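You operate a simulated robot arm through the tools that you are given. There is no shell and no other tool. Be economical: measure what you need, move in short steps, check, and stop when the job is done.

Carry out the task below with a simulated robot arm. There is one attempt and no reset: what you move stays moved.

Task
Take the orange extension ring on the bed top and put it away on the blue ring mat. Then put the blue bolts box on the rear top of the cleaning table. Then take the capped black lens from the bed top and put it on top of the teal carton. Then put the grey rubber cup with teal grip on the bed top away on the side desk. Then press the yellow sync key two times. Keep to this order. Set down upright: capped black lens, grey rubber cup with teal grip.

It is judged by the outcome, as a careful person would: the job done as asked, and still so three seconds after it is handed in. It fails if anything else is knocked over, pushed out of place, dropped, spilled or broken.

Robot
A 7-joint arm with a vacuum gripper on a trunk, on a base that drives. Base frame: it is fixed to the floor where the robot stands at the start and does not move with it; the origin is under the middle of the robot, x ahead of it, y to its left, z up. Readings come in cm, degrees, newtons and seconds.
With the tool pointing down near the work surface it reaches from about 10 to 40 cm from the robot's upright axis, wherever it stands. Its first joint turns from -69.0 to 172.0 degrees. Places, roughly: blue bolts box [50, 25, 50]; blue ring mat [-440, 150, 80]; capped black lens (6x6x7 cm) [40, 60, 50]; grey rubber cup with teal grip (7x7x7 cm) [30, 110, 50]; orange extension ring [50, 0, 50]; rear top of the cleaning table (97x24 cm) [-248, 198, 78]; side desk [-230, -100, 70]; teal carton (13x10x6 cm) [40, 80, 50]; yellow sync key [70, 310, 80]. Payload 1.06 kg.
Tool frame: the origin (TCP) lies in the middle of the cups' lips, and z points out of the cups. The gripper has 1 cup of 2.4 cm across, covering 2.4 by 2.4 cm (tool x, y); the bellows give 0.8 cm. With the vacuum on, a cup seals on a smooth face that it is pressed against (1 to 4 N); it does not hold porous or soft things. The pull reaches 23 N.
Orientation is that of the tool frame in the base frame, as a unit quaternion [w, x, y, z]. With the cups facing straight down, the tool's x points along the base's -x, its y along +y and its z along -z.

Tools
- The arm moves only by the tool step_arm. Its argument "plan" is a list of rows, each an object (a shift or turn left out is 0, a gripper value left out holds the last) with "linear": the shift along the base's x, y, z in units of 50 mm (1.0 is 50 mm), a list of three; "angular": the turn, a rotation vector about the base's x, y, z in units of 6 degrees (1.0 is 6 degrees), a list of three. In form: [{"linear": [tx, ty, tz], "angular": [rx, ry, rz]}, ...]. A call has 1 to 12 rows; each row shifts and turns the commanded pose from where the row before left it. "suction" is the vacuum: 1 switches it on, 0 off, set as the call begins (left out, the last holds). A call with a number of a shift or a turn outside -1 to 1 is refused whole. Each row takes 0.2 s and may step no farther than 5 cm and 8.6 degrees from the row before; otherwise, or with a gripper value out of range, the whole call is refused. Where a pose cannot be reached the arm comes as near as it can. A force on the tool above 40 N (or 10 N above the force at the start of the call, whichever is more), or a blocked arm, ends the call early, and 0.2 s more pass. The pull builds up within a second once a cup has sealed. Time passes only in rows, and 0.2 s behind the last, so rows that do not move give it time. The reply holds the time, the measured pose of the TCP, the force on the tool along the base axes and the pull of the vacuum, in the units named above and with some noise, with the torque about the TCP (base axes, N m) and any sound that the robot's microphone picked up.
- Cameras (640 x 400 px; columns grow to the right, rows downward): "scene" is now at [11.89, 3.5, 121.71]; the picture's right is [0.56, -0.83, 0.00], its down [-0.74, -0.50, -0.45] and it looks along [0.38, 0.25, -0.89] (base axes); focal length 294 px, centre (320, 200). "wrist" rides on the gripper at [7.8, 1.9, -9.6] in the tool frame; the picture's right is [-0.23, 0.97, 0.00], its down [-0.71, -0.17, -0.69] and it looks along [-0.67, -0.16, 0.73] (tool axes); focal length 243 px, centre (320, 200). There is no depth. A picture from a camera that has moved, and an enlarged one, comes with that camera's place and axes in the base frame and with its lens.
- camera(camera): a new picture of that camera. It takes no simulated time.
- move_column(by): slides the trunk up (or, below 0, down) by that many cm; the arm and the scene camera ride with it, the base frame stays. It gives what a move gives, with no picture.
- steer(legs): drives the robot by 1 to 6 legs, each [ahead, left, turn to the left] in cm, cm and degrees, along the robot's own axes; the way and the turn of a leg run together, so that a leg with both is an arc; at most 150 cm and 180 degrees a leg. The arm and the cameras ride along, it lands a little off, and it stops where it bumps. It gives what a move gives.
- turn_head(pan, tilt): turns the head with the scene camera to pan (to the left, within 80 degrees either way) and tilt (down, from -29 to 69), counted from straight ahead of the robot. It gives what a move gives.
- close_up(camera, box): a new picture of the part [left, top, right, bottom] of that camera's present view, enlarged. It takes no simulated time.
- sign_off(): hands the job in; it is judged then, once.

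Go step by step. Nothing tells you exact positions but the pictures and the camera data: compare them with the known pose of the tool, close in by small moves and look again before you grip or let go. The budget is 165 turns and 112 pictures, counting those below and the enlarged ones. Unless the task says otherwise, let go and move clear before handing in.

The tools are called after ">>>" by a JSON object that holds its "name" and its "arguments". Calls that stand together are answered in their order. step_arm: Moves the arm, as the interface text tells. Its arguments: {"type":"object","properties":{"plan":{"type":"array"},"suction":{"type":"number"}},"required":["plan"]} The other tools are called the same way: move_column (by) slides the trunk up or down; steer (legs) drives the base; turn_head (pan, tilt) turns the head that bears the scene camera; camera (camera) takes a picture; close_up (camera, box) takes an enlarged picture of a part of a camera's view; sign_off () hands the job in.

At the start:

```text
time: 0.0
position: [15.61, 22.77, 76.84]
orientation: [0.0, 0.001, 1.0, 0.0]
ft_force: [0.1, 0.0, -0.2]
ft_torque: [0.01, -0.01, 0.0]
pull: 0.0
trunk travel left (down, up): [-41.4, 7.9]
robot x, y, heading: [0.05, -0.11, 0.0]
head pan, tilt: [33.8, 63.1]
```

scene: 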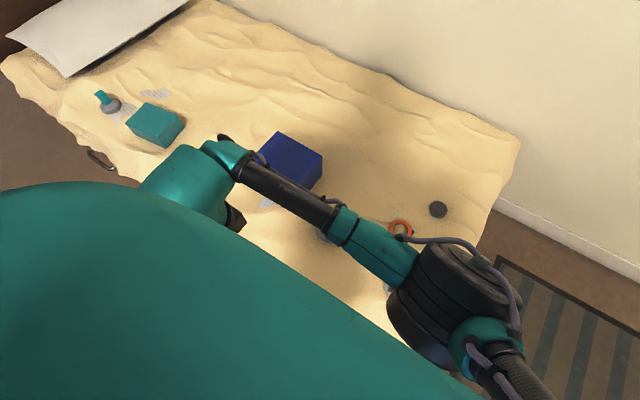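
wrist: 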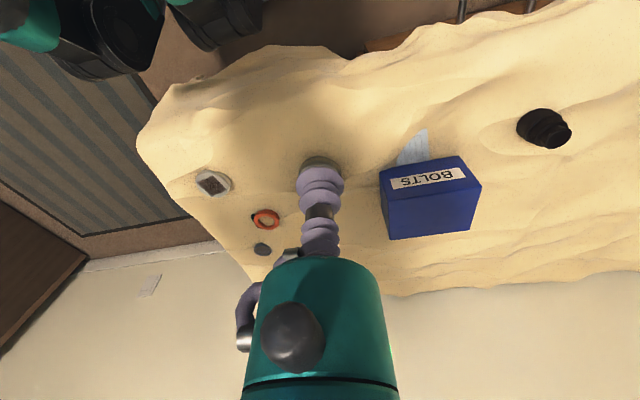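

I see the bed with the ring, bolts box, lens, carton and cup; the ring is near (48, 2, 46). I'll look closer before moving.

>>> {"name": "close_up", "arguments": {"camera": "wrist", "box": [180, 150, 340, 250]}}

>>> {"name": "turn_head", "arguments": {"pan": 0, "tilt": 45}}

>>> {"name": "camera", "arguments": {"camera": "scene"}}

```text
4.00 times, centred on (260, 200) of wrist
camera zoom: at [7.82, 24.74, 86.46], right [0.24, 0.97, 0.0], down [0.71, -0.17, 0.69], along [0.67, -0.16, -0.73], focal length 970 px, centre (560, 200)
```

zoom: 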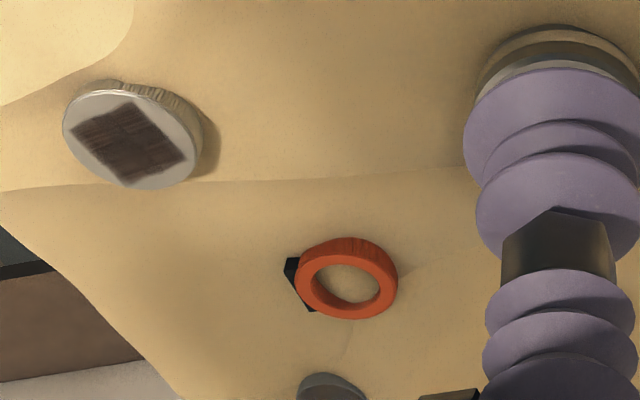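

```text
time: 1.0
position: [15.56, 22.64, 76.96]
orientation: [0.0, 0.001, 1.0, 0.0]
ft_force: [-0.1, 0.0, 0.8]
ft_torque: [0.0, -0.01, -0.03]
pull: 0.0
trunk travel left (down, up): [-41.4, 7.9]
robot x, y, heading: [0.08, -0.13, -0.0]
head pan, tilt: [0.0, 45.0]
```

```text
108 pictures are left
camera scene: at [14.79, 0.01, 124.01], right [0.0, -1.0, 0.0], down [-0.71, 0.0, -0.71], along [0.71, 0.0, -0.71], focal length 294 px, centre (320, 200)
```

scene: 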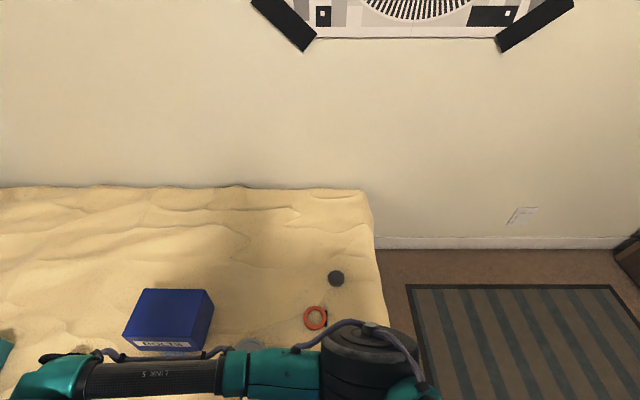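

The ring has a hollow centre with a black tab on one side. I'll look at the bed's near edge to see how close the base can drive.

>>> {"name": "turn_head", "arguments": {"pan": -30, "tilt": 69}}

>>> {"name": "camera", "arguments": {"camera": "scene"}}

>>> {"name": "turn_head", "arguments": {"pan": 70, "tilt": 50}}

>>> {"name": "camera", "arguments": {"camera": "scene"}}

```text
time: 1.9
position: [15.74, 22.74, 76.85]
orientation: [0.0, 0.001, 1.0, 0.0]
ft_force: [0.3, -0.1, 0.1]
ft_torque: [0.02, 0.01, 0.02]
pull: 0.1
trunk travel left (down, up): [-41.4, 7.9]
robot x, y, heading: [-0.06, 0.15, 0.1]
head pan, tilt: [-30.0, 68.8]
```

```text
107 pictures are left
camera scene: at [11.5, -2.79, 121.13], right [-0.5, -0.87, 0.0], down [-0.81, 0.47, -0.36], along [0.31, -0.18, -0.93], focal length 294 px, centre (320, 200)
```

scene: 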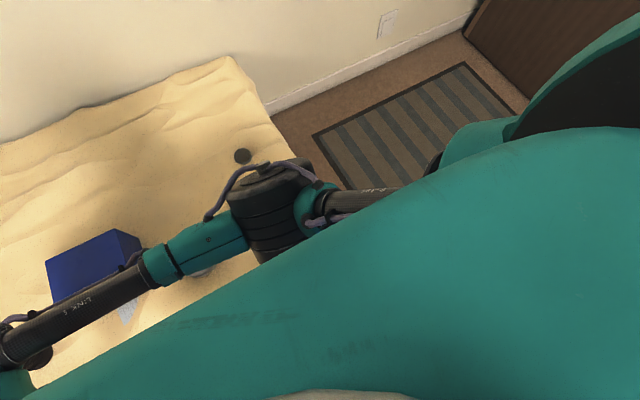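

```text
time: 3.7
position: [15.74, 22.68, 76.9]
orientation: [0.0, 0.002, 1.0, 0.0]
ft_force: [0.0, 0.0, 0.6]
ft_torque: [-0.03, -0.01, -0.02]
pull: 0.0
trunk travel left (down, up): [-41.4, 7.9]
robot x, y, heading: [0.21, -0.16, 0.3]
head pan, tilt: [70.0, 50.0]
```

```text
106 pictures are left
camera scene: at [9.29, 7.23, 123.32], right [0.94, -0.34, 0.0], down [-0.26, -0.72, -0.64], along [0.22, 0.6, -0.77], focal length 294 px, centre (320, 200)
```

scene: 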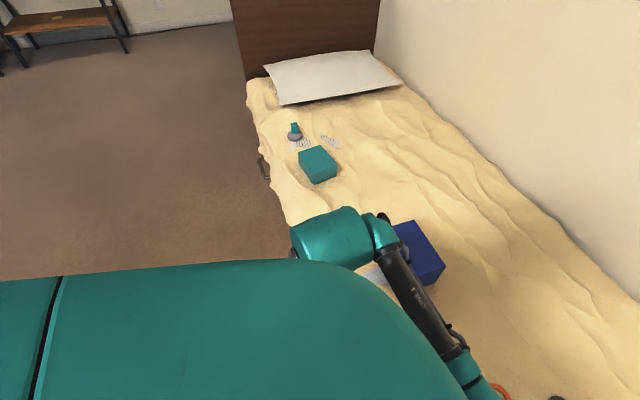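

The bed's near edge is about x≈18–20. I'll creep ahead a little so the ring comes within reach.

>>> {"name": "steer", "arguments": {"legs": [[6, 0, 0]]}}

```text
time: 4.9
position: [21.18, 26.39, 76.95]
orientation: [0.001, -0.004, 1.0, 0.0]
ft_force: [0.2, -0.2, -0.5]
ft_torque: [0.03, -0.04, 0.04]
pull: 0.0
trunk travel left (down, up): [-41.4, 7.9]
robot x, y, heading: [5.46, 3.67, 0.3]
head pan, tilt: [70.0, 50.0]
stopped in leg 1: the robot was blocked; the commanded pose is now the measured one
```

The base bumped the bed after about 5 cm, so I'll try reaching the ring with the arm from here.

>>> {"name": "step_arm", "arguments": {"plan": [{"linear": [0.5, -0.6, 0]}, {"linear": [0.5, -0.6, 0]}, {"linear": [0.5, -0.6, 0]}, {"linear": [0.5, -0.6, 0]}, {"linear": [0.5, -0.6, -0.2]}, {"linear": [0.5, -0.6, -0.3]}, {"linear": [0.5, -0.6, -0.4]}, {"linear": [0.5, -0.4, -0.4]}, {}, {}]}}

>>> {"name": "camera", "arguments": {"camera": "wrist"}}

```text
time: 7.1
position: [41.04, 3.31, 70.58]
orientation: [-0.001, -0.003, 1.0, 0.0]
ft_force: [0.1, 0.2, 0.3]
ft_torque: [0.0, 0.01, -0.04]
pull: 0.0
trunk travel left (down, up): [-41.4, 7.9]
robot x, y, heading: [5.67, 3.54, 0.4]
head pan, tilt: [70.0, 50.0]
```

```text
105 pictures are left
camera wrist: at [33.27, 5.3, 80.14], right [0.23, 0.97, 0.0], down [0.71, -0.17, 0.69], along [0.67, -0.16, -0.73], focal length 243 px, centre (320, 200)
```

wrist: 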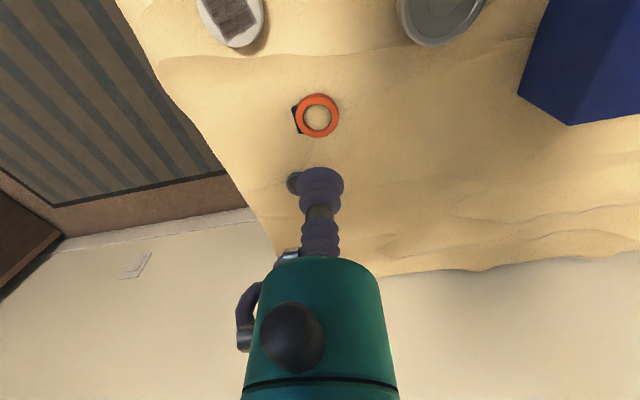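

>>> {"name": "close_up", "arguments": {"camera": "wrist", "box": [268, 85, 364, 145]}}

```text
6.67 times, centred on (316, 115) of wrist
camera zoom: at [33.27, 5.3, 80.14], right [0.23, 0.97, 0.0], down [0.71, -0.17, 0.69], along [0.67, -0.16, -0.73], focal length 1618 px, centre (347, 767)
```

zoom: 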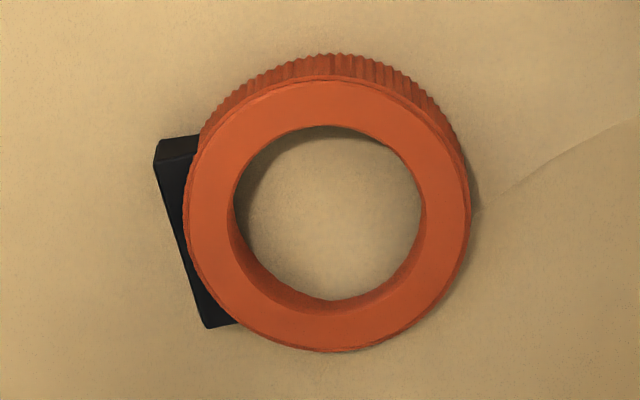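

The ring's rim is only ~1 cm wide, too narrow for the cup, but the black plate on its -y side may be a flat grip face. I'll tilt the tool and look from that side.

>>> {"name": "step_arm", "arguments": {"plan": [{"linear": [0.3, -0.6, 0], "angular": [1, 0, 0]}, {"linear": [0.3, -0.6, 0], "angular": [1, 0, 0]}, {"linear": [0, -0.6, 0], "angular": [1, 0, 0]}, {"linear": [0, -0.6, -0.2], "angular": [1, 0, 0]}, {"linear": [0, -0.4, -0.3], "angular": [1, 0, 0]}, {"linear": [0, -0.2, -0.3], "angular": [1, 0, 0]}, {"linear": [0, 0, -0.4], "angular": [1, 0, 0]}, {"linear": [0, 0, -0.4], "angular": [1, 0, 0]}, {}, {}]}}

>>> {"name": "camera", "arguments": {"camera": "wrist"}}

```text
time: 9.3
position: [44.03, -11.23, 67.31]
orientation: [0.001, -0.004, 0.959, 0.285]
ft_force: [0.2, -0.4, 0.6]
ft_torque: [-0.02, 0.0, 0.02]
pull: 0.0
out of reach, approached as far as the arm can: row 6, 7, 8
trunk travel left (down, up): [-41.4, 7.9]
robot x, y, heading: [5.76, 3.47, 0.7]
head pan, tilt: [70.0, 50.0]
```

```text
103 pictures are left
camera wrist: at [36.2, -14.89, 76.29], right [0.23, 0.82, 0.53], down [0.71, -0.51, 0.48], along [0.67, 0.27, -0.7], focal length 243 px, centre (320, 200)
```

wrist: 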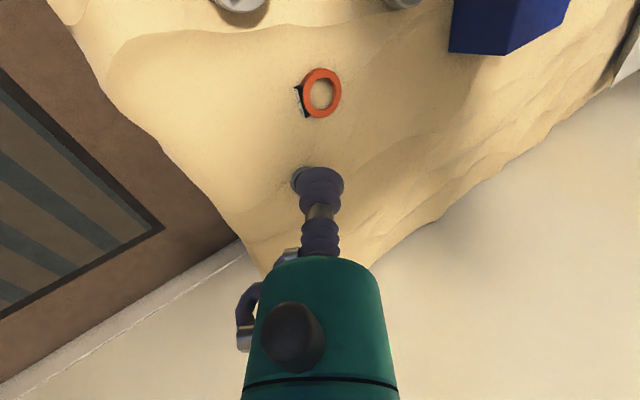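

>>> {"name": "close_up", "arguments": {"camera": "wrist", "box": [272, 62, 368, 122]}}

```text
6.67 times, centred on (320, 92) of wrist
camera zoom: at [36.2, -14.89, 76.29], right [0.23, 0.82, 0.53], down [0.71, -0.51, 0.48], along [0.67, 0.27, -0.7], focal length 1618 px, centre (320, 920)
```

zoom: 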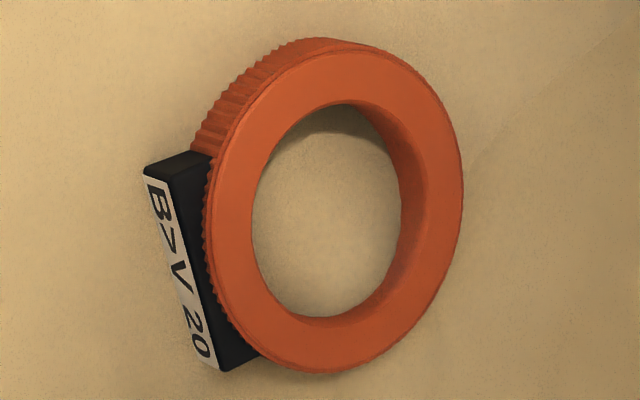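

The plate carries a label "B>V 20" on its outer vertical side. I'll go lower for a side view to judge the face's height.

>>> {"name": "move_column", "arguments": {"by": -9}}

>>> {"name": "step_arm", "arguments": {"plan": [{"linear": [-0.4, 0, 0], "angular": [0.5, 0, 0]}, {"linear": [-0.4, -0.2, 0], "angular": [0.7, 0, 0]}, {"linear": [-0.4, -0.2, 0], "angular": [0.7, 0, 0]}, {"linear": [-0.3, -0.2, 0], "angular": [0.7, 0, 0]}, {"angular": [0.7, 0, 0]}, {}]}}

>>> {"name": "camera", "arguments": {"camera": "wrist"}}

```text
time: 10.5
position: [44.05, -11.04, 58.22]
orientation: [0.001, -0.004, 0.959, 0.285]
ft_force: [0.1, 1.3, -0.2]
ft_torque: [0.0, -0.02, -0.02]
pull: 0.1
trunk travel left (down, up): [-32.4, 16.9]
robot x, y, heading: [5.6, 3.37, 0.6]
head pan, tilt: [70.0, 50.0]
```

```text
time: 11.9
position: [41.81, -11.24, 58.41]
orientation: [0.002, -0.004, 0.951, 0.309]
ft_force: [-0.4, -0.1, -0.3]
ft_torque: [0.01, 0.0, 0.0]
pull: 0.0
out of reach, approached as far as the arm can: row 2, 3, 4, 5
trunk travel left (down, up): [-32.4, 16.9]
robot x, y, heading: [5.51, 3.63, 0.6]
head pan, tilt: [70.0, 50.0]
```

```text
101 pictures are left
camera wrist: at [34.05, -15.34, 67.18], right [0.23, 0.79, 0.57], down [0.71, -0.54, 0.46], along [0.67, 0.3, -0.68], focal length 243 px, centre (320, 200)
```

wrist: 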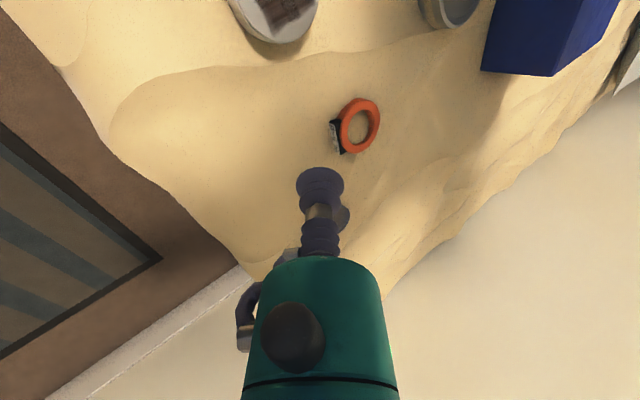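

>>> {"name": "close_up", "arguments": {"camera": "wrist", "box": [320, 92, 392, 162]}}

```text
5.71 times, centred on (356, 127) of wrist
camera zoom: at [34.05, -15.34, 67.18], right [0.23, 0.79, 0.57], down [0.71, -0.54, 0.46], along [0.67, 0.3, -0.68], focal length 1386 px, centre (114, 617)
```

zoom: 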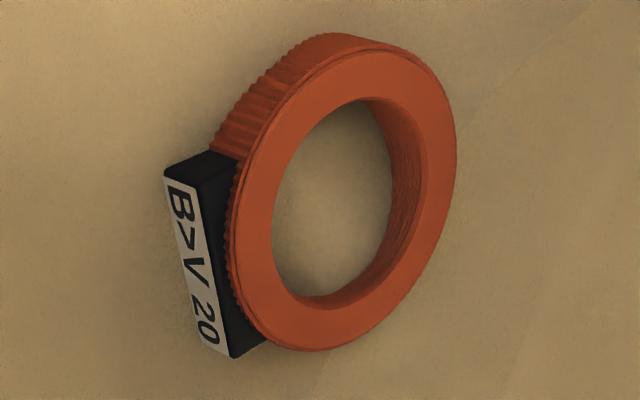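

The label face is only about 1.3 cm tall. I'll straighten the tool, go above the near rim, and test whether the cup seals there with light pressure.

>>> {"name": "step_arm", "arguments": {"plan": [{"linear": [0, 0.4, 0.1], "angular": [-1, 0, 0]}, {"linear": [0, 0.4, 0.1], "angular": [-1, 0, 0]}, {"linear": [0, 0.4, 0], "angular": [-1, 0, 0]}, {"linear": [0, 0.4, 0], "angular": [-1, 0, 0]}, {"linear": [0, 0.4, 0], "angular": [-1, 0, 0]}, {"linear": [0, 0.3, 0], "angular": [-1, 0, 0]}, {}]}}

```text
time: 13.5
position: [41.78, 0.36, 59.25]
orientation: [0.0, -0.004, 1.0, -0.001]
ft_force: [-0.4, 1.0, 0.3]
ft_torque: [0.01, 0.0, -0.05]
pull: 0.1
trunk travel left (down, up): [-32.4, 16.9]
robot x, y, heading: [5.88, 3.82, 0.4]
head pan, tilt: [70.0, 50.0]
```

>>> {"name": "step_arm", "arguments": {"plan": [{"linear": [0.35, 0.1, -0.4]}, {"linear": [0.35, 0.1, -0.4]}, {"linear": [0, 0, -0.5]}, {"linear": [0, 0, -0.4]}, {}]}}

>>> {"name": "camera", "arguments": {"camera": "wrist"}}

```text
time: 14.7
position: [45.35, 1.32, 50.83]
orientation: [0.001, -0.003, 1.0, 0.0]
ft_force: [-0.5, 0.6, 0.1]
ft_torque: [0.0, 0.01, 0.01]
pull: 0.0
trunk travel left (down, up): [-32.4, 16.9]
robot x, y, heading: [5.64, 3.69, 0.5]
head pan, tilt: [70.0, 50.0]
```

```text
99 pictures are left
camera wrist: at [37.64, 3.17, 60.26], right [0.23, 0.97, 0.0], down [0.71, -0.17, 0.68], along [0.67, -0.16, -0.73], focal length 243 px, centre (320, 200)
```

wrist: 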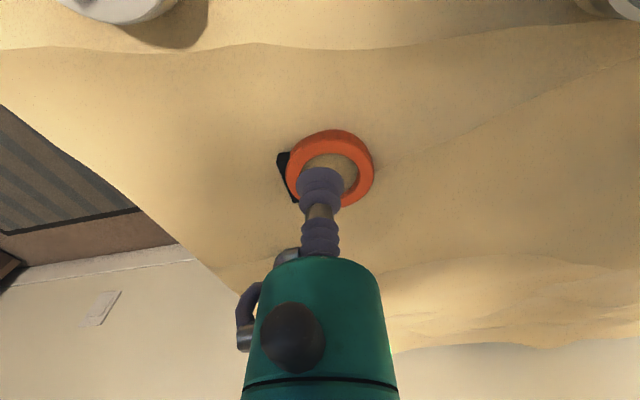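

>>> {"name": "step_arm", "arguments": {"plan": [{"linear": [-0.08, 0, -0.3]}, {"linear": [0, 0, -0.2]}, {"linear": [0, 0, -0.16]}, {"linear": [0, 0, -0.1]}, {}, {}, {}], "suction": 1}}

>>> {"name": "camera", "arguments": {"camera": "wrist"}}

```text
time: 16.3
position: [45.05, 1.2, 47.11]
orientation: [0.0, -0.003, 1.0, 0.0]
ft_force: [0.6, 0.1, -0.1]
ft_torque: [-0.01, -0.01, -0.03]
pull: 0.1
trunk travel left (down, up): [-32.4, 16.9]
robot x, y, heading: [5.44, 3.62, 0.6]
head pan, tilt: [70.0, 50.0]
```

```text
98 pictures are left
camera wrist: at [37.19, 3.18, 56.51], right [0.23, 0.97, 0.0], down [0.71, -0.17, 0.68], along [0.67, -0.16, -0.73], focal length 243 px, centre (320, 200)
```

wrist: 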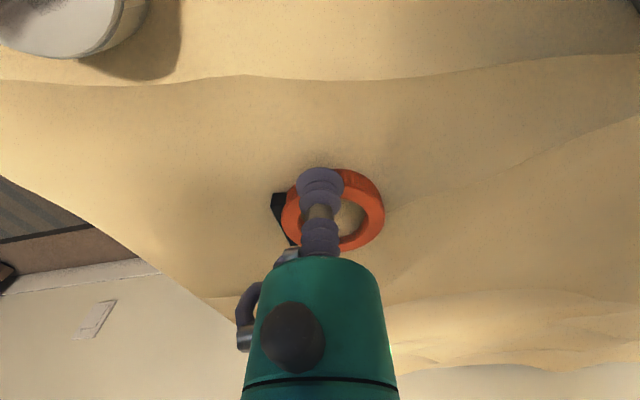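

>>> {"name": "step_arm", "arguments": {"plan": [{"linear": [0, 0, -0.08]}, {"linear": [0, 0, -0.06]}, {}, {}]}}

```text
time: 17.3
position: [44.93, 1.32, 46.29]
orientation: [0.0, -0.003, 1.0, 0.001]
ft_force: [-1.7, 0.2, 4.3]
ft_torque: [-0.05, -0.04, 0.02]
pull: 0.0
trunk travel left (down, up): [-32.4, 16.9]
robot x, y, heading: [5.76, 3.8, 0.4]
head pan, tilt: [70.0, 50.0]
```

>>> {"name": "close_up", "arguments": {"camera": "wrist", "box": [240, 140, 420, 260]}}

```text
3.33 times, centred on (330, 200) of wrist
camera zoom: at [37.11, 3.15, 55.8], right [0.23, 0.97, 0.0], down [0.71, -0.17, 0.69], along [0.67, -0.16, -0.73], focal length 809 px, centre (287, 200)
```

zoom: 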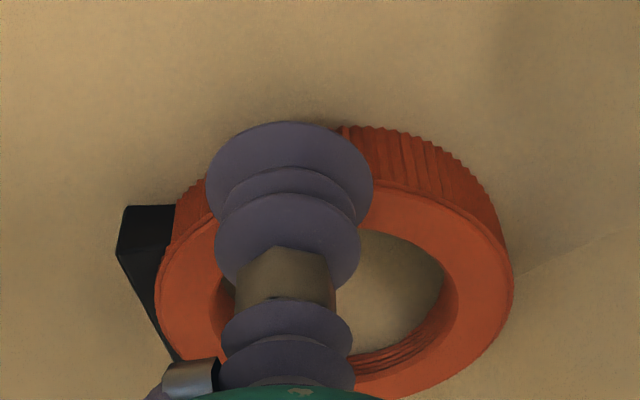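

No seal with the cup overlapping the outer edge. I'll lift, centre better on the rim and retry once.

>>> {"name": "step_arm", "arguments": {"plan": [{"linear": [0, 0, 0.2]}, {"linear": [0.06, 0.02, 0]}, {"linear": [0, 0, -0.12]}, {"linear": [0, 0, -0.07]}, {}, {}, {}]}}

>>> {"name": "close_up", "arguments": {"camera": "wrist", "box": [240, 140, 420, 260]}}

```text
time: 18.9
position: [45.41, 1.37, 46.32]
orientation: [0.0, -0.003, 1.0, 0.0]
ft_force: [-1.1, 1.0, 4.0]
ft_torque: [-0.01, -0.04, -0.02]
pull: 0.1
trunk travel left (down, up): [-32.4, 16.9]
robot x, y, heading: [5.53, 3.42, 0.6]
head pan, tilt: [70.0, 50.0]
```

```text
3.33 times, centred on (330, 200) of wrist
camera zoom: at [37.43, 3.28, 55.9], right [0.23, 0.97, 0.0], down [0.71, -0.17, 0.69], along [0.67, -0.16, -0.73], focal length 809 px, centre (287, 200)
```

zoom: 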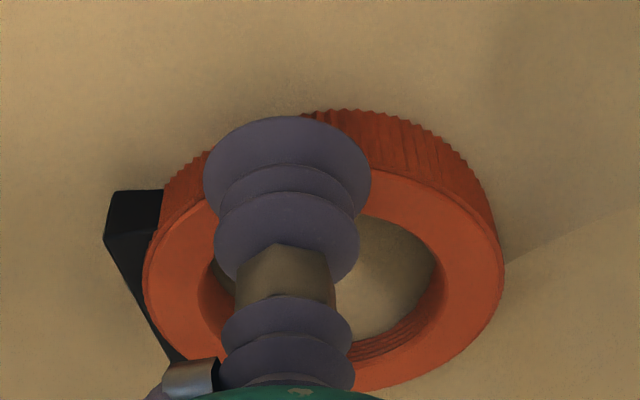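

The rim clearly doesn't seal. I'll go to the foot end of the bed so the tool can face the label plate horizontally; first lift and tuck the arm.

>>> {"name": "step_arm", "arguments": {"plan": [{"linear": [0, 0, 0.6]}, {"linear": [0, 0, 1]}, {"linear": [-0.5, 0.2, 0.8]}, {"linear": [-1, 0.4, 0.5]}, {"linear": [-1, 0.6, 0]}, {"linear": [-1, 0.6, 0]}, {}], "suction": 0}}

>>> {"name": "move_column", "arguments": {"by": 9}}

>>> {"name": "steer", "arguments": {"legs": [[-12, 0, 0], [0, -50, 0], [53, 0, 0]]}}

>>> {"name": "turn_head", "arguments": {"pan": 60, "tilt": 50}}

>>> {"name": "camera", "arguments": {"camera": "scene"}}

```text
refused: row 4 steps farther than a row can; nothing moved
```

```text
time: 20.2
position: [45.22, 1.45, 55.27]
orientation: [0.0, -0.004, 1.0, 0.0]
ft_force: [-0.3, 0.5, -0.4]
ft_torque: [0.05, -0.01, -0.03]
pull: 0.2
trunk travel left (down, up): [-41.4, 7.9]
robot x, y, heading: [5.68, 3.68, 0.6]
head pan, tilt: [70.0, 50.0]
```

```text
time: 28.4
position: [85.99, -45.59, 55.21]
orientation: [0.0, -0.012, 1.0, 0.0]
ft_force: [-0.1, 0.4, -0.2]
ft_torque: [-0.03, 0.01, 0.01]
pull: 0.1
trunk travel left (down, up): [-41.4, 7.9]
robot x, y, heading: [45.98, -44.32, 1.4]
head pan, tilt: [70.0, 50.0]
```

```text
time: 29.2
position: [85.86, -45.7, 55.34]
orientation: [0.001, -0.012, 1.0, 0.0]
ft_force: [0.8, -0.4, -0.3]
ft_torque: [-0.05, -0.01, -0.02]
pull: 0.1
trunk travel left (down, up): [-41.4, 7.9]
robot x, y, heading: [46.32, -43.79, 1.5]
head pan, tilt: [60.0, 50.0]
```

```text
95 pictures are left
camera scene: at [56.65, -37.1, 123.32], right [0.88, -0.48, 0.0], down [-0.37, -0.67, -0.64], along [0.31, 0.56, -0.77], focal length 294 px, centre (320, 200)
```

scene: 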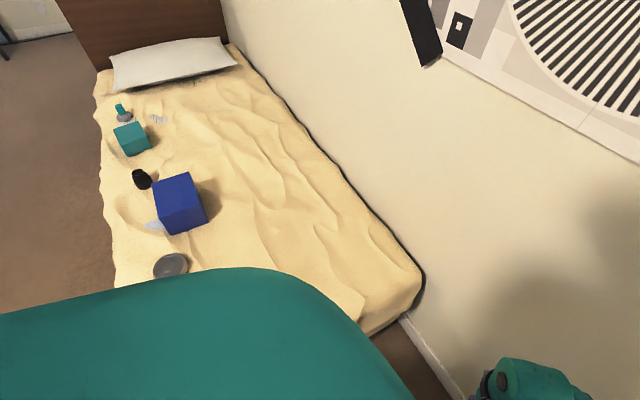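

Now I'm at the foot end; I'll raise the arm and turn to face the bed.

>>> {"name": "step_arm", "arguments": {"plan": [{"linear": [-0.5, 0, 0.8]}, {"linear": [-0.5, 0, 0.8]}, {"linear": [-0.8, 0, 0.5]}, {"linear": [-0.8, 0, 0]}, {}]}}

>>> {"name": "steer", "arguments": {"legs": [[0, 0, 89]]}}

>>> {"name": "turn_head", "arguments": {"pan": 0, "tilt": 60}}

>>> {"name": "camera", "arguments": {"camera": "scene"}}

>>> {"name": "camera", "arguments": {"camera": "wrist"}}

```text
time: 30.4
position: [73.12, -45.6, 65.62]
orientation: [-0.001, -0.012, 1.0, 0.0]
ft_force: [0.3, 0.4, 0.7]
ft_torque: [0.01, -0.02, -0.01]
pull: 0.1
trunk travel left (down, up): [-41.4, 7.9]
robot x, y, heading: [45.94, -43.95, 1.6]
head pan, tilt: [60.0, 50.0]
```

```text
time: 34.6
position: [47.72, -17.2, 65.59]
orientation: [0.0, 0.718, -0.696, 0.0]
ft_force: [-1.3, 0.7, 0.8]
ft_torque: [0.03, -0.02, 0.02]
pull: 0.1
trunk travel left (down, up): [-41.4, 7.9]
robot x, y, heading: [45.99, -44.12, 91.8]
head pan, tilt: [60.0, 50.0]
```

```text
time: 35.9
position: [47.72, -17.24, 65.8]
orientation: [0.0, 0.718, -0.696, 0.0]
ft_force: [0.7, -0.3, 0.4]
ft_torque: [0.04, 0.01, 0.01]
pull: 0.1
trunk travel left (down, up): [-41.4, 7.9]
robot x, y, heading: [46.34, -44.14, 91.9]
head pan, tilt: [0.0, 60.0]
```

```text
94 pictures are left
camera scene: at [45.78, -30.6, 122.06], right [1.0, 0.03, 0.0], down [0.03, -0.87, -0.5], along [-0.02, 0.5, -0.87], focal length 294 px, centre (320, 200)
```

scene: 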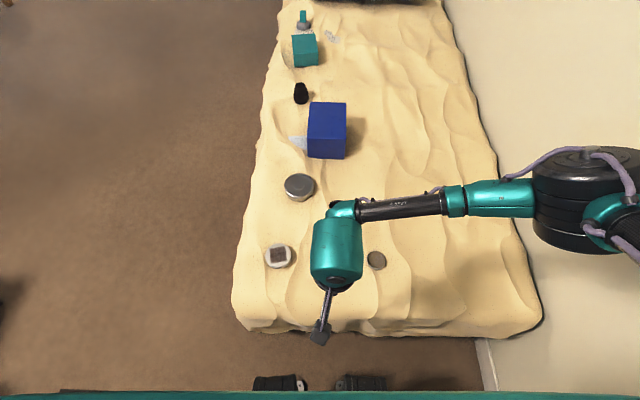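

```text
93 pictures are left
camera wrist: at [46.05, -24.98, 75.23], right [-0.98, 0.2, 0.0], down [0.15, 0.71, 0.69], along [0.14, 0.67, -0.73], focal length 243 px, centre (320, 200)
```

wrist: 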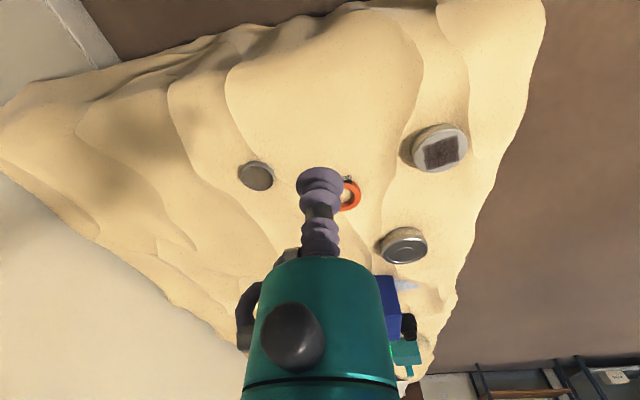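

Good overview: ring ahead with its tab toward me. I'll tilt the tool to bring the wrist camera low and see the label face square-on.

>>> {"name": "step_arm", "arguments": {"plan": [{"linear": [0, 0, -0.2], "angular": [1, 0, 0]}, {"linear": [0, 0, -0.2], "angular": [1, 0, 0]}, {"linear": [0, 0, -0.2], "angular": [1, 0, 0]}, {"linear": [0, 0, -0.2], "angular": [1, 0, 0]}, {"linear": [0, 0, -0.2], "angular": [1, 0, 0]}, {"linear": [0, 0, -0.2], "angular": [1, 0, 0]}, {"linear": [0, 0, -0.2], "angular": [1, 0, 0]}, {}]}}

>>> {"name": "camera", "arguments": {"camera": "wrist"}}

```text
time: 37.7
position: [47.79, -17.12, 58.64]
orientation: [-0.257, 0.67, -0.65, -0.25]
ft_force: [0.3, 0.0, 0.0]
ft_torque: [0.02, 0.02, 0.01]
pull: 0.1
trunk travel left (down, up): [-41.4, 7.9]
robot x, y, heading: [46.58, -44.17, 91.5]
head pan, tilt: [0.0, 60.0]
```

```text
92 pictures are left
camera wrist: at [46.11, -29.4, 60.47], right [-0.98, 0.15, 0.14], down [0.15, 0.07, 0.99], along [0.14, 0.99, -0.09], focal length 243 px, centre (320, 200)
```

wrist: 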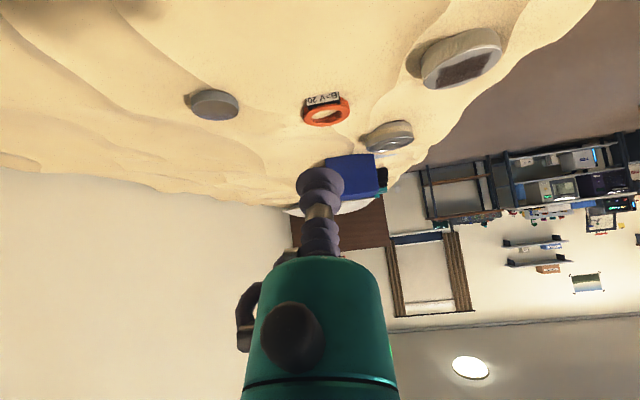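

>>> {"name": "close_up", "arguments": {"camera": "wrist", "box": [280, 78, 376, 138]}}

```text
6.67 times, centred on (328, 108) of wrist
camera zoom: at [46.11, -29.4, 60.47], right [-0.98, 0.15, 0.14], down [0.15, 0.07, 0.99], along [0.14, 0.99, -0.09], focal length 1618 px, centre (267, 813)
```

zoom: 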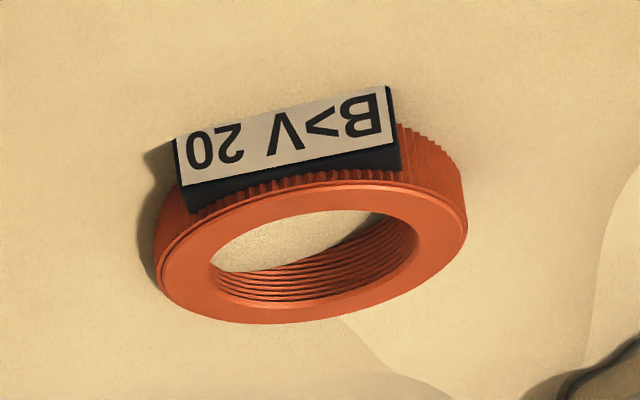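

The label face is only ~1 cm tall. My earlier rim test pressed at the 4 N limit, so I'll repeat it more gently; first straighten the tool and drive closer.

>>> {"name": "step_arm", "arguments": {"plan": [{"linear": [0, 0.2, 0.2], "angular": [-1, 0, 0]}, {"linear": [0, 0.2, 0.2], "angular": [-1, 0, 0]}, {"linear": [0, 0.2, 0.2], "angular": [-1, 0, 0]}, {"linear": [0, 0, 0], "angular": [-1, 0, 0]}, {"linear": [0, 0, 0], "angular": [-1, 0, 0]}, {"linear": [0, 0, 0], "angular": [-1, 0, 0]}, {"linear": [0, 0, 0], "angular": [-1, 0, 0]}, {}]}}

>>> {"name": "steer", "arguments": {"legs": [[7, 0, 0]]}}

>>> {"name": "camera", "arguments": {"camera": "wrist"}}

```text
time: 39.5
position: [47.75, -14.12, 61.69]
orientation: [0.0, 0.719, -0.695, -0.001]
ft_force: [1.3, 0.5, -0.2]
ft_torque: [-0.03, 0.02, 0.0]
pull: 0.0
trunk travel left (down, up): [-41.4, 7.9]
robot x, y, heading: [46.19, -44.09, 91.8]
head pan, tilt: [0.0, 60.0]
```

```text
time: 40.7
position: [47.2, -7.37, 61.71]
orientation: [0.001, 0.72, -0.694, -0.001]
ft_force: [-0.3, 0.0, -0.2]
ft_torque: [0.02, 0.04, 0.03]
pull: 0.0
trunk travel left (down, up): [-41.4, 7.9]
robot x, y, heading: [46.09, -37.36, 91.9]
head pan, tilt: [0.0, 60.0]
stopped in leg 1: the robot was blocked; the commanded pose is now the measured one
```

```text
90 pictures are left
camera wrist: at [45.76, -15.21, 71.21], right [-0.98, 0.2, 0.0], down [0.15, 0.71, 0.69], along [0.14, 0.67, -0.73], focal length 243 px, centre (320, 200)
```

wrist: 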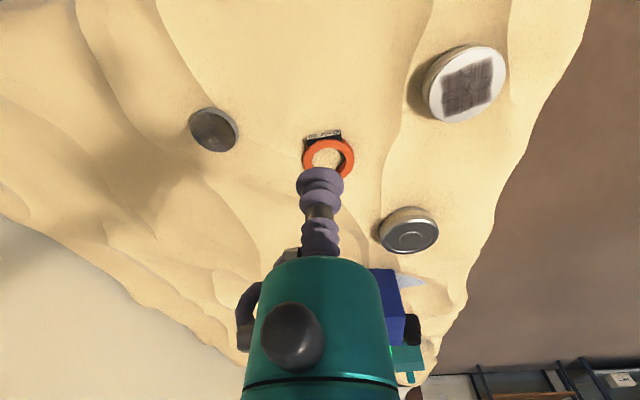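

>>> {"name": "step_arm", "arguments": {"plan": [{"linear": [0.1, 0.5, -0.5]}, {"linear": [0.1, 0.5, -0.6]}, {"linear": [0, 0.1, -0.8]}, {"linear": [0, 0, -0.5]}, {}]}}

>>> {"name": "close_up", "arguments": {"camera": "wrist", "box": [220, 120, 420, 245]}}

```text
time: 41.9
position: [48.26, -1.52, 49.47]
orientation: [0.001, 0.719, -0.695, -0.001]
ft_force: [0.4, 0.1, 0.9]
ft_torque: [-0.04, 0.03, 0.0]
pull: 0.0
trunk travel left (down, up): [-41.4, 7.9]
robot x, y, heading: [46.19, -37.02, 92.2]
head pan, tilt: [0.0, 60.0]
```

```text
3.20 times, centred on (320, 182) of wrist
camera zoom: at [46.71, -9.42, 59.09], right [-0.98, 0.2, 0.0], down [0.15, 0.71, 0.69], along [0.14, 0.67, -0.73], focal length 776 px, centre (320, 256)
```

zoom: 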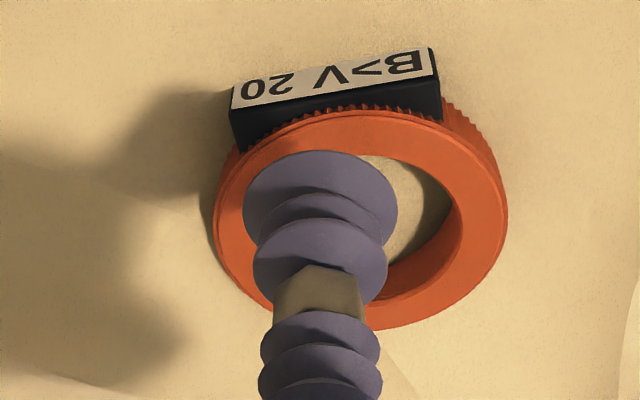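

>>> {"name": "step_arm", "arguments": {"plan": [{"linear": [-0.02, -0.04, -0.3]}, {"linear": [0, 0, -0.2]}, {"linear": [0, 0, -0.06]}, {}, {}, {}], "suction": 1}}

>>> {"name": "close_up", "arguments": {"camera": "wrist", "box": [220, 120, 420, 245]}}

```text
time: 43.3
position: [48.14, -1.84, 46.97]
orientation: [0.0, 0.72, -0.694, -0.001]
ft_force: [0.0, 0.1, 1.0]
ft_torque: [0.02, -0.01, -0.02]
pull: 0.1
trunk travel left (down, up): [-41.4, 7.9]
robot x, y, heading: [46.61, -36.84, 92.0]
head pan, tilt: [0.0, 60.0]
```

```text
3.20 times, centred on (320, 182) of wrist
camera zoom: at [46.66, -9.79, 56.41], right [-0.98, 0.2, 0.0], down [0.15, 0.71, 0.69], along [0.14, 0.67, -0.73], focal length 776 px, centre (320, 256)
```

zoom: 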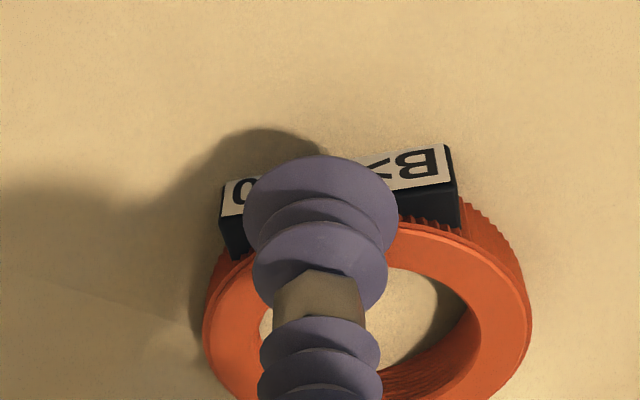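

>>> {"name": "step_arm", "arguments": {"plan": [{"linear": [0, 0.06, -0.06]}, {"linear": [0, 0, -0.04]}, {}, {}]}}

>>> {"name": "step_arm", "arguments": {"plan": [{"linear": [0, 0, -0.03]}, {}, {}, {}]}}

```text
time: 44.3
position: [48.29, -1.76, 46.59]
orientation: [0.0, 0.72, -0.694, 0.0]
ft_force: [0.3, -0.5, 2.6]
ft_torque: [0.01, -0.02, -0.03]
pull: 0.2
out of reach, approached as far as the arm can: row 2
trunk travel left (down, up): [-41.4, 7.9]
robot x, y, heading: [45.83, -37.58, 92.0]
head pan, tilt: [0.0, 60.0]
```

```text
time: 45.3
position: [48.37, -1.81, 46.56]
orientation: [0.0, 0.72, -0.694, -0.001]
ft_force: [-0.3, -0.7, 1.9]
ft_torque: [0.05, 0.01, 0.01]
pull: 0.1
trunk travel left (down, up): [-41.4, 7.9]
robot x, y, heading: [46.31, -37.3, 92.2]
head pan, tilt: [0.0, 60.0]
```

No seal at 2–2.6 N either, so suction can't hold this ring by rim or tab. I'll check whether the ring's hole really admits the tool, lowering the column for better reach.

>>> {"name": "step_arm", "arguments": {"plan": [{"linear": [0, 0, 0.9]}, {"linear": [0, 0, 0.9]}, {"linear": [-0.07, 0.3, 0.3]}, {"linear": [0, 0.3, 0]}, {}], "suction": 0}}

>>> {"name": "move_column", "arguments": {"by": -9}}

>>> {"name": "close_up", "arguments": {"camera": "wrist", "box": [220, 120, 420, 245]}}

```text
time: 46.5
position: [48.09, 1.12, 57.09]
orientation: [-0.001, 0.72, -0.694, -0.001]
ft_force: [-0.2, -0.3, 0.9]
ft_torque: [0.02, 0.02, -0.02]
pull: 0.0
trunk travel left (down, up): [-41.4, 7.9]
robot x, y, heading: [46.23, -37.16, 92.0]
head pan, tilt: [0.0, 60.0]
```

```text
time: 47.7
position: [47.91, 1.12, 48.12]
orientation: [-0.001, 0.719, -0.695, -0.001]
ft_force: [0.4, 0.7, 0.3]
ft_torque: [0.04, 0.01, 0.02]
pull: 0.1
trunk travel left (down, up): [-32.4, 16.9]
robot x, y, heading: [46.42, -37.45, 92.1]
head pan, tilt: [0.0, 60.0]
```

```text
3.20 times, centred on (320, 182) of wrist
camera zoom: at [46.4, -6.68, 57.6], right [-0.98, 0.2, 0.0], down [0.15, 0.71, 0.69], along [0.14, 0.67, -0.73], focal length 776 px, centre (320, 256)
```

zoom: 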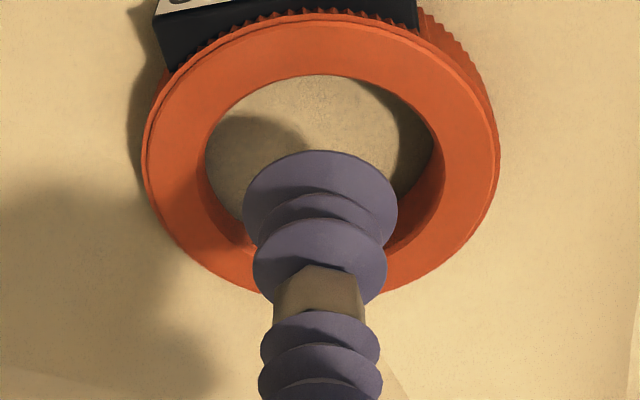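

>>> {"name": "step_arm", "arguments": {"plan": [{"linear": [0.02, 0.02, -0.2]}, {"linear": [0, 0, -0.16]}, {"linear": [0, 0, -0.1]}, {"linear": [0, 0, -0.06]}, {}]}}

>>> {"name": "camera", "arguments": {"camera": "wrist"}}

```text
time: 48.5
position: [48.0, 1.3, 46.05]
orientation: [0.001, 0.719, -0.695, -0.002]
ft_force: [5.9, -10.4, 30.8]
ft_torque: [0.28, 0.18, 0.01]
pull: 0.0
trunk travel left (down, up): [-32.4, 16.9]
robot x, y, heading: [45.89, -37.49, 92.1]
head pan, tilt: [0.0, 60.0]
stopped in row 4: the force on the tool passed its limit at 48 N (the readings are from after the stop); the commanded pose is now the measured one
```

```text
86 pictures are left
camera wrist: at [46.46, -6.54, 55.62], right [-0.98, 0.2, 0.01], down [0.15, 0.71, 0.69], along [0.14, 0.67, -0.73], focal length 243 px, centre (320, 200)
```

wrist: 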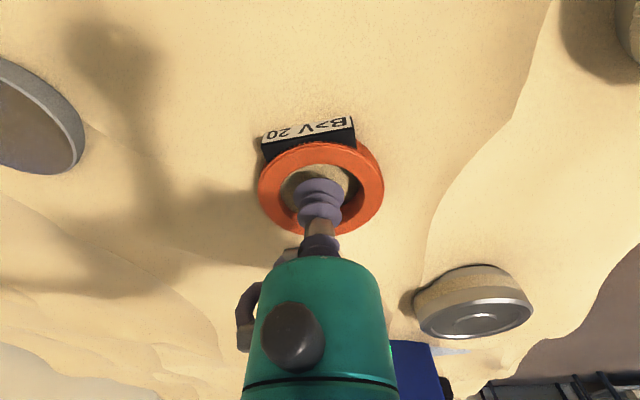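

Contact inside the hole came at nearly rim height. I'll ease off and test the vacuum here at light force.

>>> {"name": "step_arm", "arguments": {"plan": [{"linear": [0, 0, 0.03]}, {"linear": [0, 0, 0.03]}, {"linear": [0, 0, 0.03]}, {}, {}], "suction": 1}}

>>> {"name": "step_arm", "arguments": {"plan": [{"linear": [0, 0, 0.04]}, {}, {}, {}]}}

>>> {"name": "close_up", "arguments": {"camera": "wrist", "box": [220, 120, 420, 245]}}

```text
time: 49.7
position: [48.07, 1.33, 46.4]
orientation: [0.0, 0.72, -0.694, -0.002]
ft_force: [-0.4, 0.2, -0.1]
ft_torque: [-0.02, 0.0, -0.01]
pull: 22.5
trunk travel left (down, up): [-32.4, 16.9]
robot x, y, heading: [46.31, -37.09, 92.1]
head pan, tilt: [0.0, 60.0]
```

```text
time: 50.7
position: [48.16, 1.19, 46.61]
orientation: [0.001, 0.72, -0.694, -0.001]
ft_force: [-0.3, 0.2, -0.6]
ft_torque: [0.01, -0.05, 0.0]
pull: 23.0
trunk travel left (down, up): [-32.4, 16.9]
robot x, y, heading: [46.39, -37.17, 92.1]
head pan, tilt: [0.0, 60.0]
```

```text
3.20 times, centred on (320, 182) of wrist
camera zoom: at [46.49, -6.51, 56.12], right [-0.98, 0.2, 0.0], down [0.15, 0.71, 0.69], along [0.14, 0.67, -0.73], focal length 776 px, centre (320, 256)
```

zoom: 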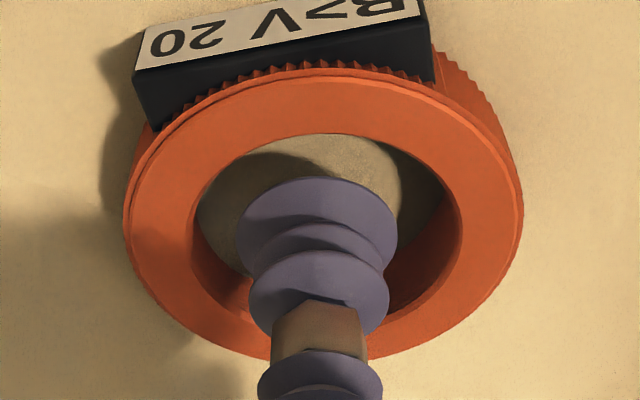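

The vacuum holds at 23 N in the ring's middle — there must be a clear pane. I'll lift and check that the ring comes along.

>>> {"name": "step_arm", "arguments": {"plan": [{"linear": [0, 0, 0.3]}, {"linear": [0, 0, 0.4]}, {"linear": [0, 0, 0.5]}, {"linear": [0, 0, 0.5]}, {}]}}

>>> {"name": "camera", "arguments": {"camera": "wrist"}}

```text
time: 51.9
position: [48.37, 1.39, 55.01]
orientation: [0.002, 0.72, -0.694, -0.002]
ft_force: [-0.4, -0.7, -0.7]
ft_torque: [-0.03, -0.02, -0.03]
pull: 22.9
trunk travel left (down, up): [-32.4, 16.9]
robot x, y, heading: [46.32, -37.21, 92.0]
head pan, tilt: [0.0, 60.0]
```

```text
84 pictures are left
camera wrist: at [46.7, -6.43, 64.56], right [-0.98, 0.2, 0.0], down [0.15, 0.71, 0.69], along [0.14, 0.67, -0.73], focal length 243 px, centre (320, 200)
```

wrist: 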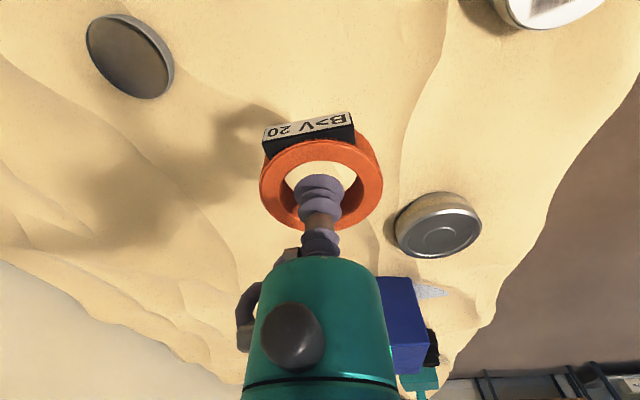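

The ring is held. I'll tuck the arm in and up, back away from the bed and look round the room for the route.

>>> {"name": "step_arm", "arguments": {"plan": [{"linear": [0, -0.5, 0.6]}, {"linear": [0, -0.7, 0.5]}, {"linear": [0, -0.7, 0.5]}, {"linear": [0, -0.7, 0.3]}, {}]}}

>>> {"name": "move_column", "arguments": {"by": 14}}

>>> {"name": "steer", "arguments": {"legs": [[-8, 0, 0], [0, 40, 0]]}}

>>> {"name": "turn_head", "arguments": {"pan": 40, "tilt": 22}}

>>> {"name": "camera", "arguments": {"camera": "scene"}}

>>> {"name": "turn_head", "arguments": {"pan": 80, "tilt": 22}}

>>> {"name": "camera", "arguments": {"camera": "scene"}}

```text
time: 53.1
position: [48.15, -11.61, 64.64]
orientation: [0.001, 0.718, -0.696, -0.002]
ft_force: [0.1, 0.4, -1.1]
ft_torque: [-0.01, -0.02, -0.03]
pull: 23.1
trunk travel left (down, up): [-32.4, 16.9]
robot x, y, heading: [46.14, -37.19, 91.9]
head pan, tilt: [0.0, 60.0]
```

```text
time: 54.8
position: [48.05, -11.73, 78.49]
orientation: [0.0, 0.72, -0.694, -0.002]
ft_force: [0.4, 0.2, -1.3]
ft_torque: [-0.03, -0.04, -0.03]
pull: 22.9
trunk travel left (down, up): [-46.4, 2.9]
robot x, y, heading: [46.12, -37.04, 92.0]
head pan, tilt: [0.0, 60.0]
```

```text
time: 59.5
position: [8.76, -20.71, 78.52]
orientation: [0.001, 0.717, -0.698, -0.002]
ft_force: [0.5, 0.3, -1.1]
ft_torque: [0.01, 0.01, -0.02]
pull: 22.6
trunk travel left (down, up): [-46.4, 2.9]
robot x, y, heading: [6.49, -46.42, 91.7]
head pan, tilt: [0.0, 60.0]
```

```text
time: 60.6
position: [8.74, -20.87, 78.55]
orientation: [0.0, 0.716, -0.698, -0.002]
ft_force: [0.7, -0.3, -1.1]
ft_torque: [-0.01, 0.0, 0.01]
pull: 22.7
trunk travel left (down, up): [-46.4, 2.9]
robot x, y, heading: [7.06, -46.26, 91.8]
head pan, tilt: [40.0, 22.0]
```

```text
83 pictures are left
camera scene: at [0.3, -36.25, 133.41], right [0.75, 0.66, 0.0], down [0.25, -0.28, -0.93], along [-0.61, 0.69, -0.38], focal length 294 px, centre (320, 200)
```

scene: 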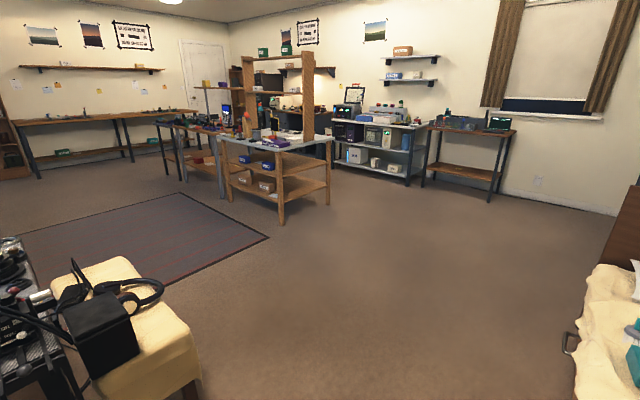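

```text
time: 61.6
position: [8.61, -20.83, 78.53]
orientation: [0.0, 0.717, -0.697, -0.002]
ft_force: [0.1, 0.2, 0.2]
ft_torque: [0.02, -0.01, 0.01]
pull: 22.7
trunk travel left (down, up): [-46.4, 2.9]
robot x, y, heading: [6.79, -46.37, 91.5]
head pan, tilt: [80.0, 22.0]
```

```text
82 pictures are left
camera scene: at [-2.73, -41.84, 133.41], right [0.15, 0.99, 0.0], down [0.37, -0.06, -0.93], along [-0.92, 0.14, -0.37], focal length 294 px, centre (320, 200)
```

scene: 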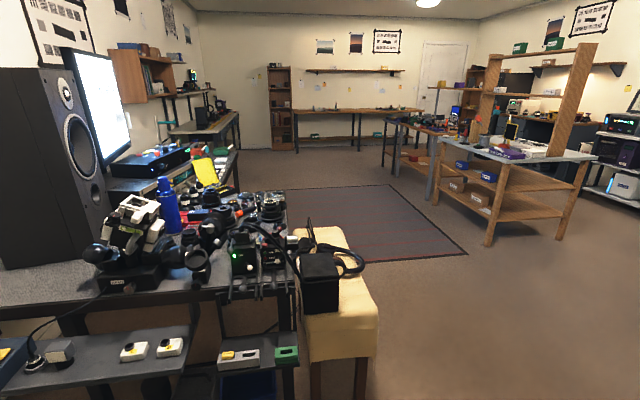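

I see the central tables and rug; the mat should be on the farther centre table near (-440,150). I'll drive around the stool and sideways along the clear aisle, keeping my heading toward +y.

>>> {"name": "steer", "arguments": {"legs": [[0, 24, -1.7], [100, 0, 0], [0, 140, 0]]}}

>>> {"name": "turn_head", "arguments": {"pan": 60, "tilt": 25}}

>>> {"name": "camera", "arguments": {"camera": "scene"}}

```text
time: 81.2
position: [-153.55, 80.6, 78.63]
orientation: [-0.001, -0.7, 0.714, 0.002]
ft_force: [-0.6, -0.2, -1.2]
ft_torque: [0.01, -0.01, -0.02]
pull: 22.4
trunk travel left (down, up): [-46.4, 2.9]
robot x, y, heading: [-156.97, 55.12, 88.7]
head pan, tilt: [80.0, 22.0]
```

```text
time: 82.0
position: [-153.43, 80.58, 78.58]
orientation: [0.0, -0.7, 0.714, 0.002]
ft_force: [0.3, 0.2, -0.8]
ft_torque: [-0.01, -0.01, 0.02]
pull: 23.0
trunk travel left (down, up): [-46.4, 2.9]
robot x, y, heading: [-156.85, 54.6, 89.0]
head pan, tilt: [60.0, 25.0]
```

```text
81 pictures are left
camera scene: at [-164.65, 63.11, 132.93], right [0.51, 0.86, 0.0], down [0.36, -0.22, -0.91], along [-0.78, 0.47, -0.42], focal length 294 px, centre (320, 200)
```

scene: 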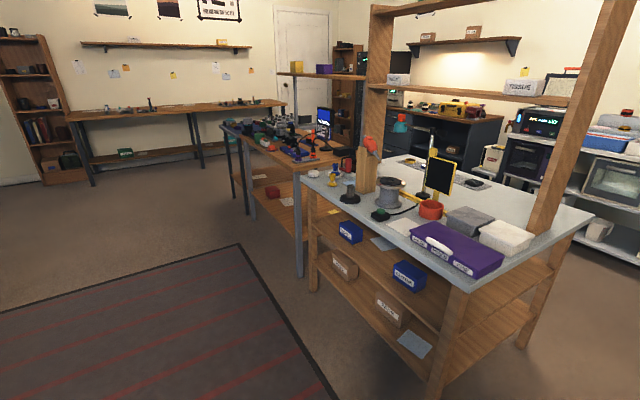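

>>> {"name": "steer", "arguments": {"legs": [[0, 140, 1], [0, 143, 0]]}}

>>> {"name": "turn_head", "arguments": {"pan": 0, "tilt": 35}}

>>> {"name": "camera", "arguments": {"camera": "scene"}}

```text
time: 106.5
position: [-432.54, 85.3, 78.53]
orientation: [0.0, -0.703, 0.711, 0.002]
ft_force: [0.2, -0.4, -0.9]
ft_torque: [-0.01, -0.01, 0.01]
pull: 22.8
trunk travel left (down, up): [-46.4, 2.9]
robot x, y, heading: [-435.47, 59.78, 89.9]
head pan, tilt: [60.0, 25.0]
```

```text
time: 107.8
position: [-432.38, 85.23, 78.65]
orientation: [-0.001, -0.703, 0.711, 0.002]
ft_force: [-0.1, 0.0, -0.7]
ft_torque: [-0.03, 0.01, 0.03]
pull: 23.5
trunk travel left (down, up): [-46.4, 2.9]
robot x, y, heading: [-435.51, 59.93, 89.3]
head pan, tilt: [0.0, 35.0]
```

```text
80 pictures are left
camera scene: at [-435.46, 71.9, 131.35], right [1.0, -0.01, 0.0], down [-0.01, -0.57, -0.82], along [0.01, 0.82, -0.57], focal length 294 px, centre (320, 200)
```

scene: 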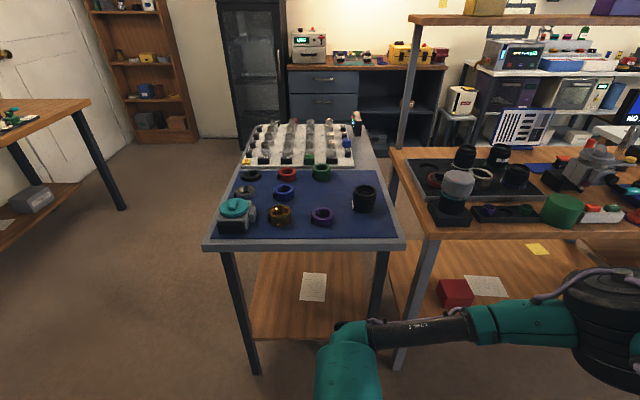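

>>> {"name": "close_up", "arguments": {"camera": "scene", "box": [195, 150, 415, 250]}}

```text
2.91 times, centred on (305, 200) of scene
camera zoom: at [-435.46, 71.9, 131.35], right [1.0, -0.01, 0.0], down [-0.01, -0.57, -0.82], along [0.01, 0.82, -0.57], focal length 856 px, centre (364, 200)
```

zoom: 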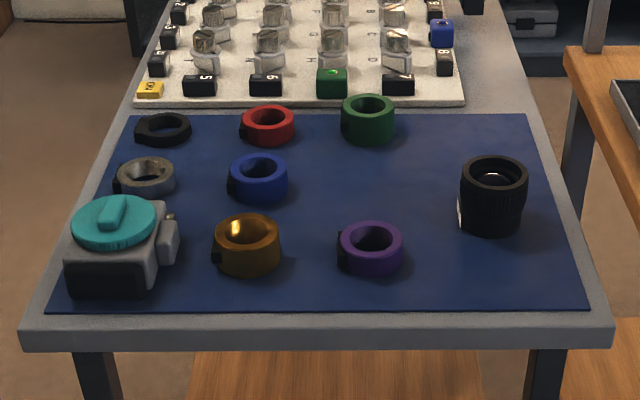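

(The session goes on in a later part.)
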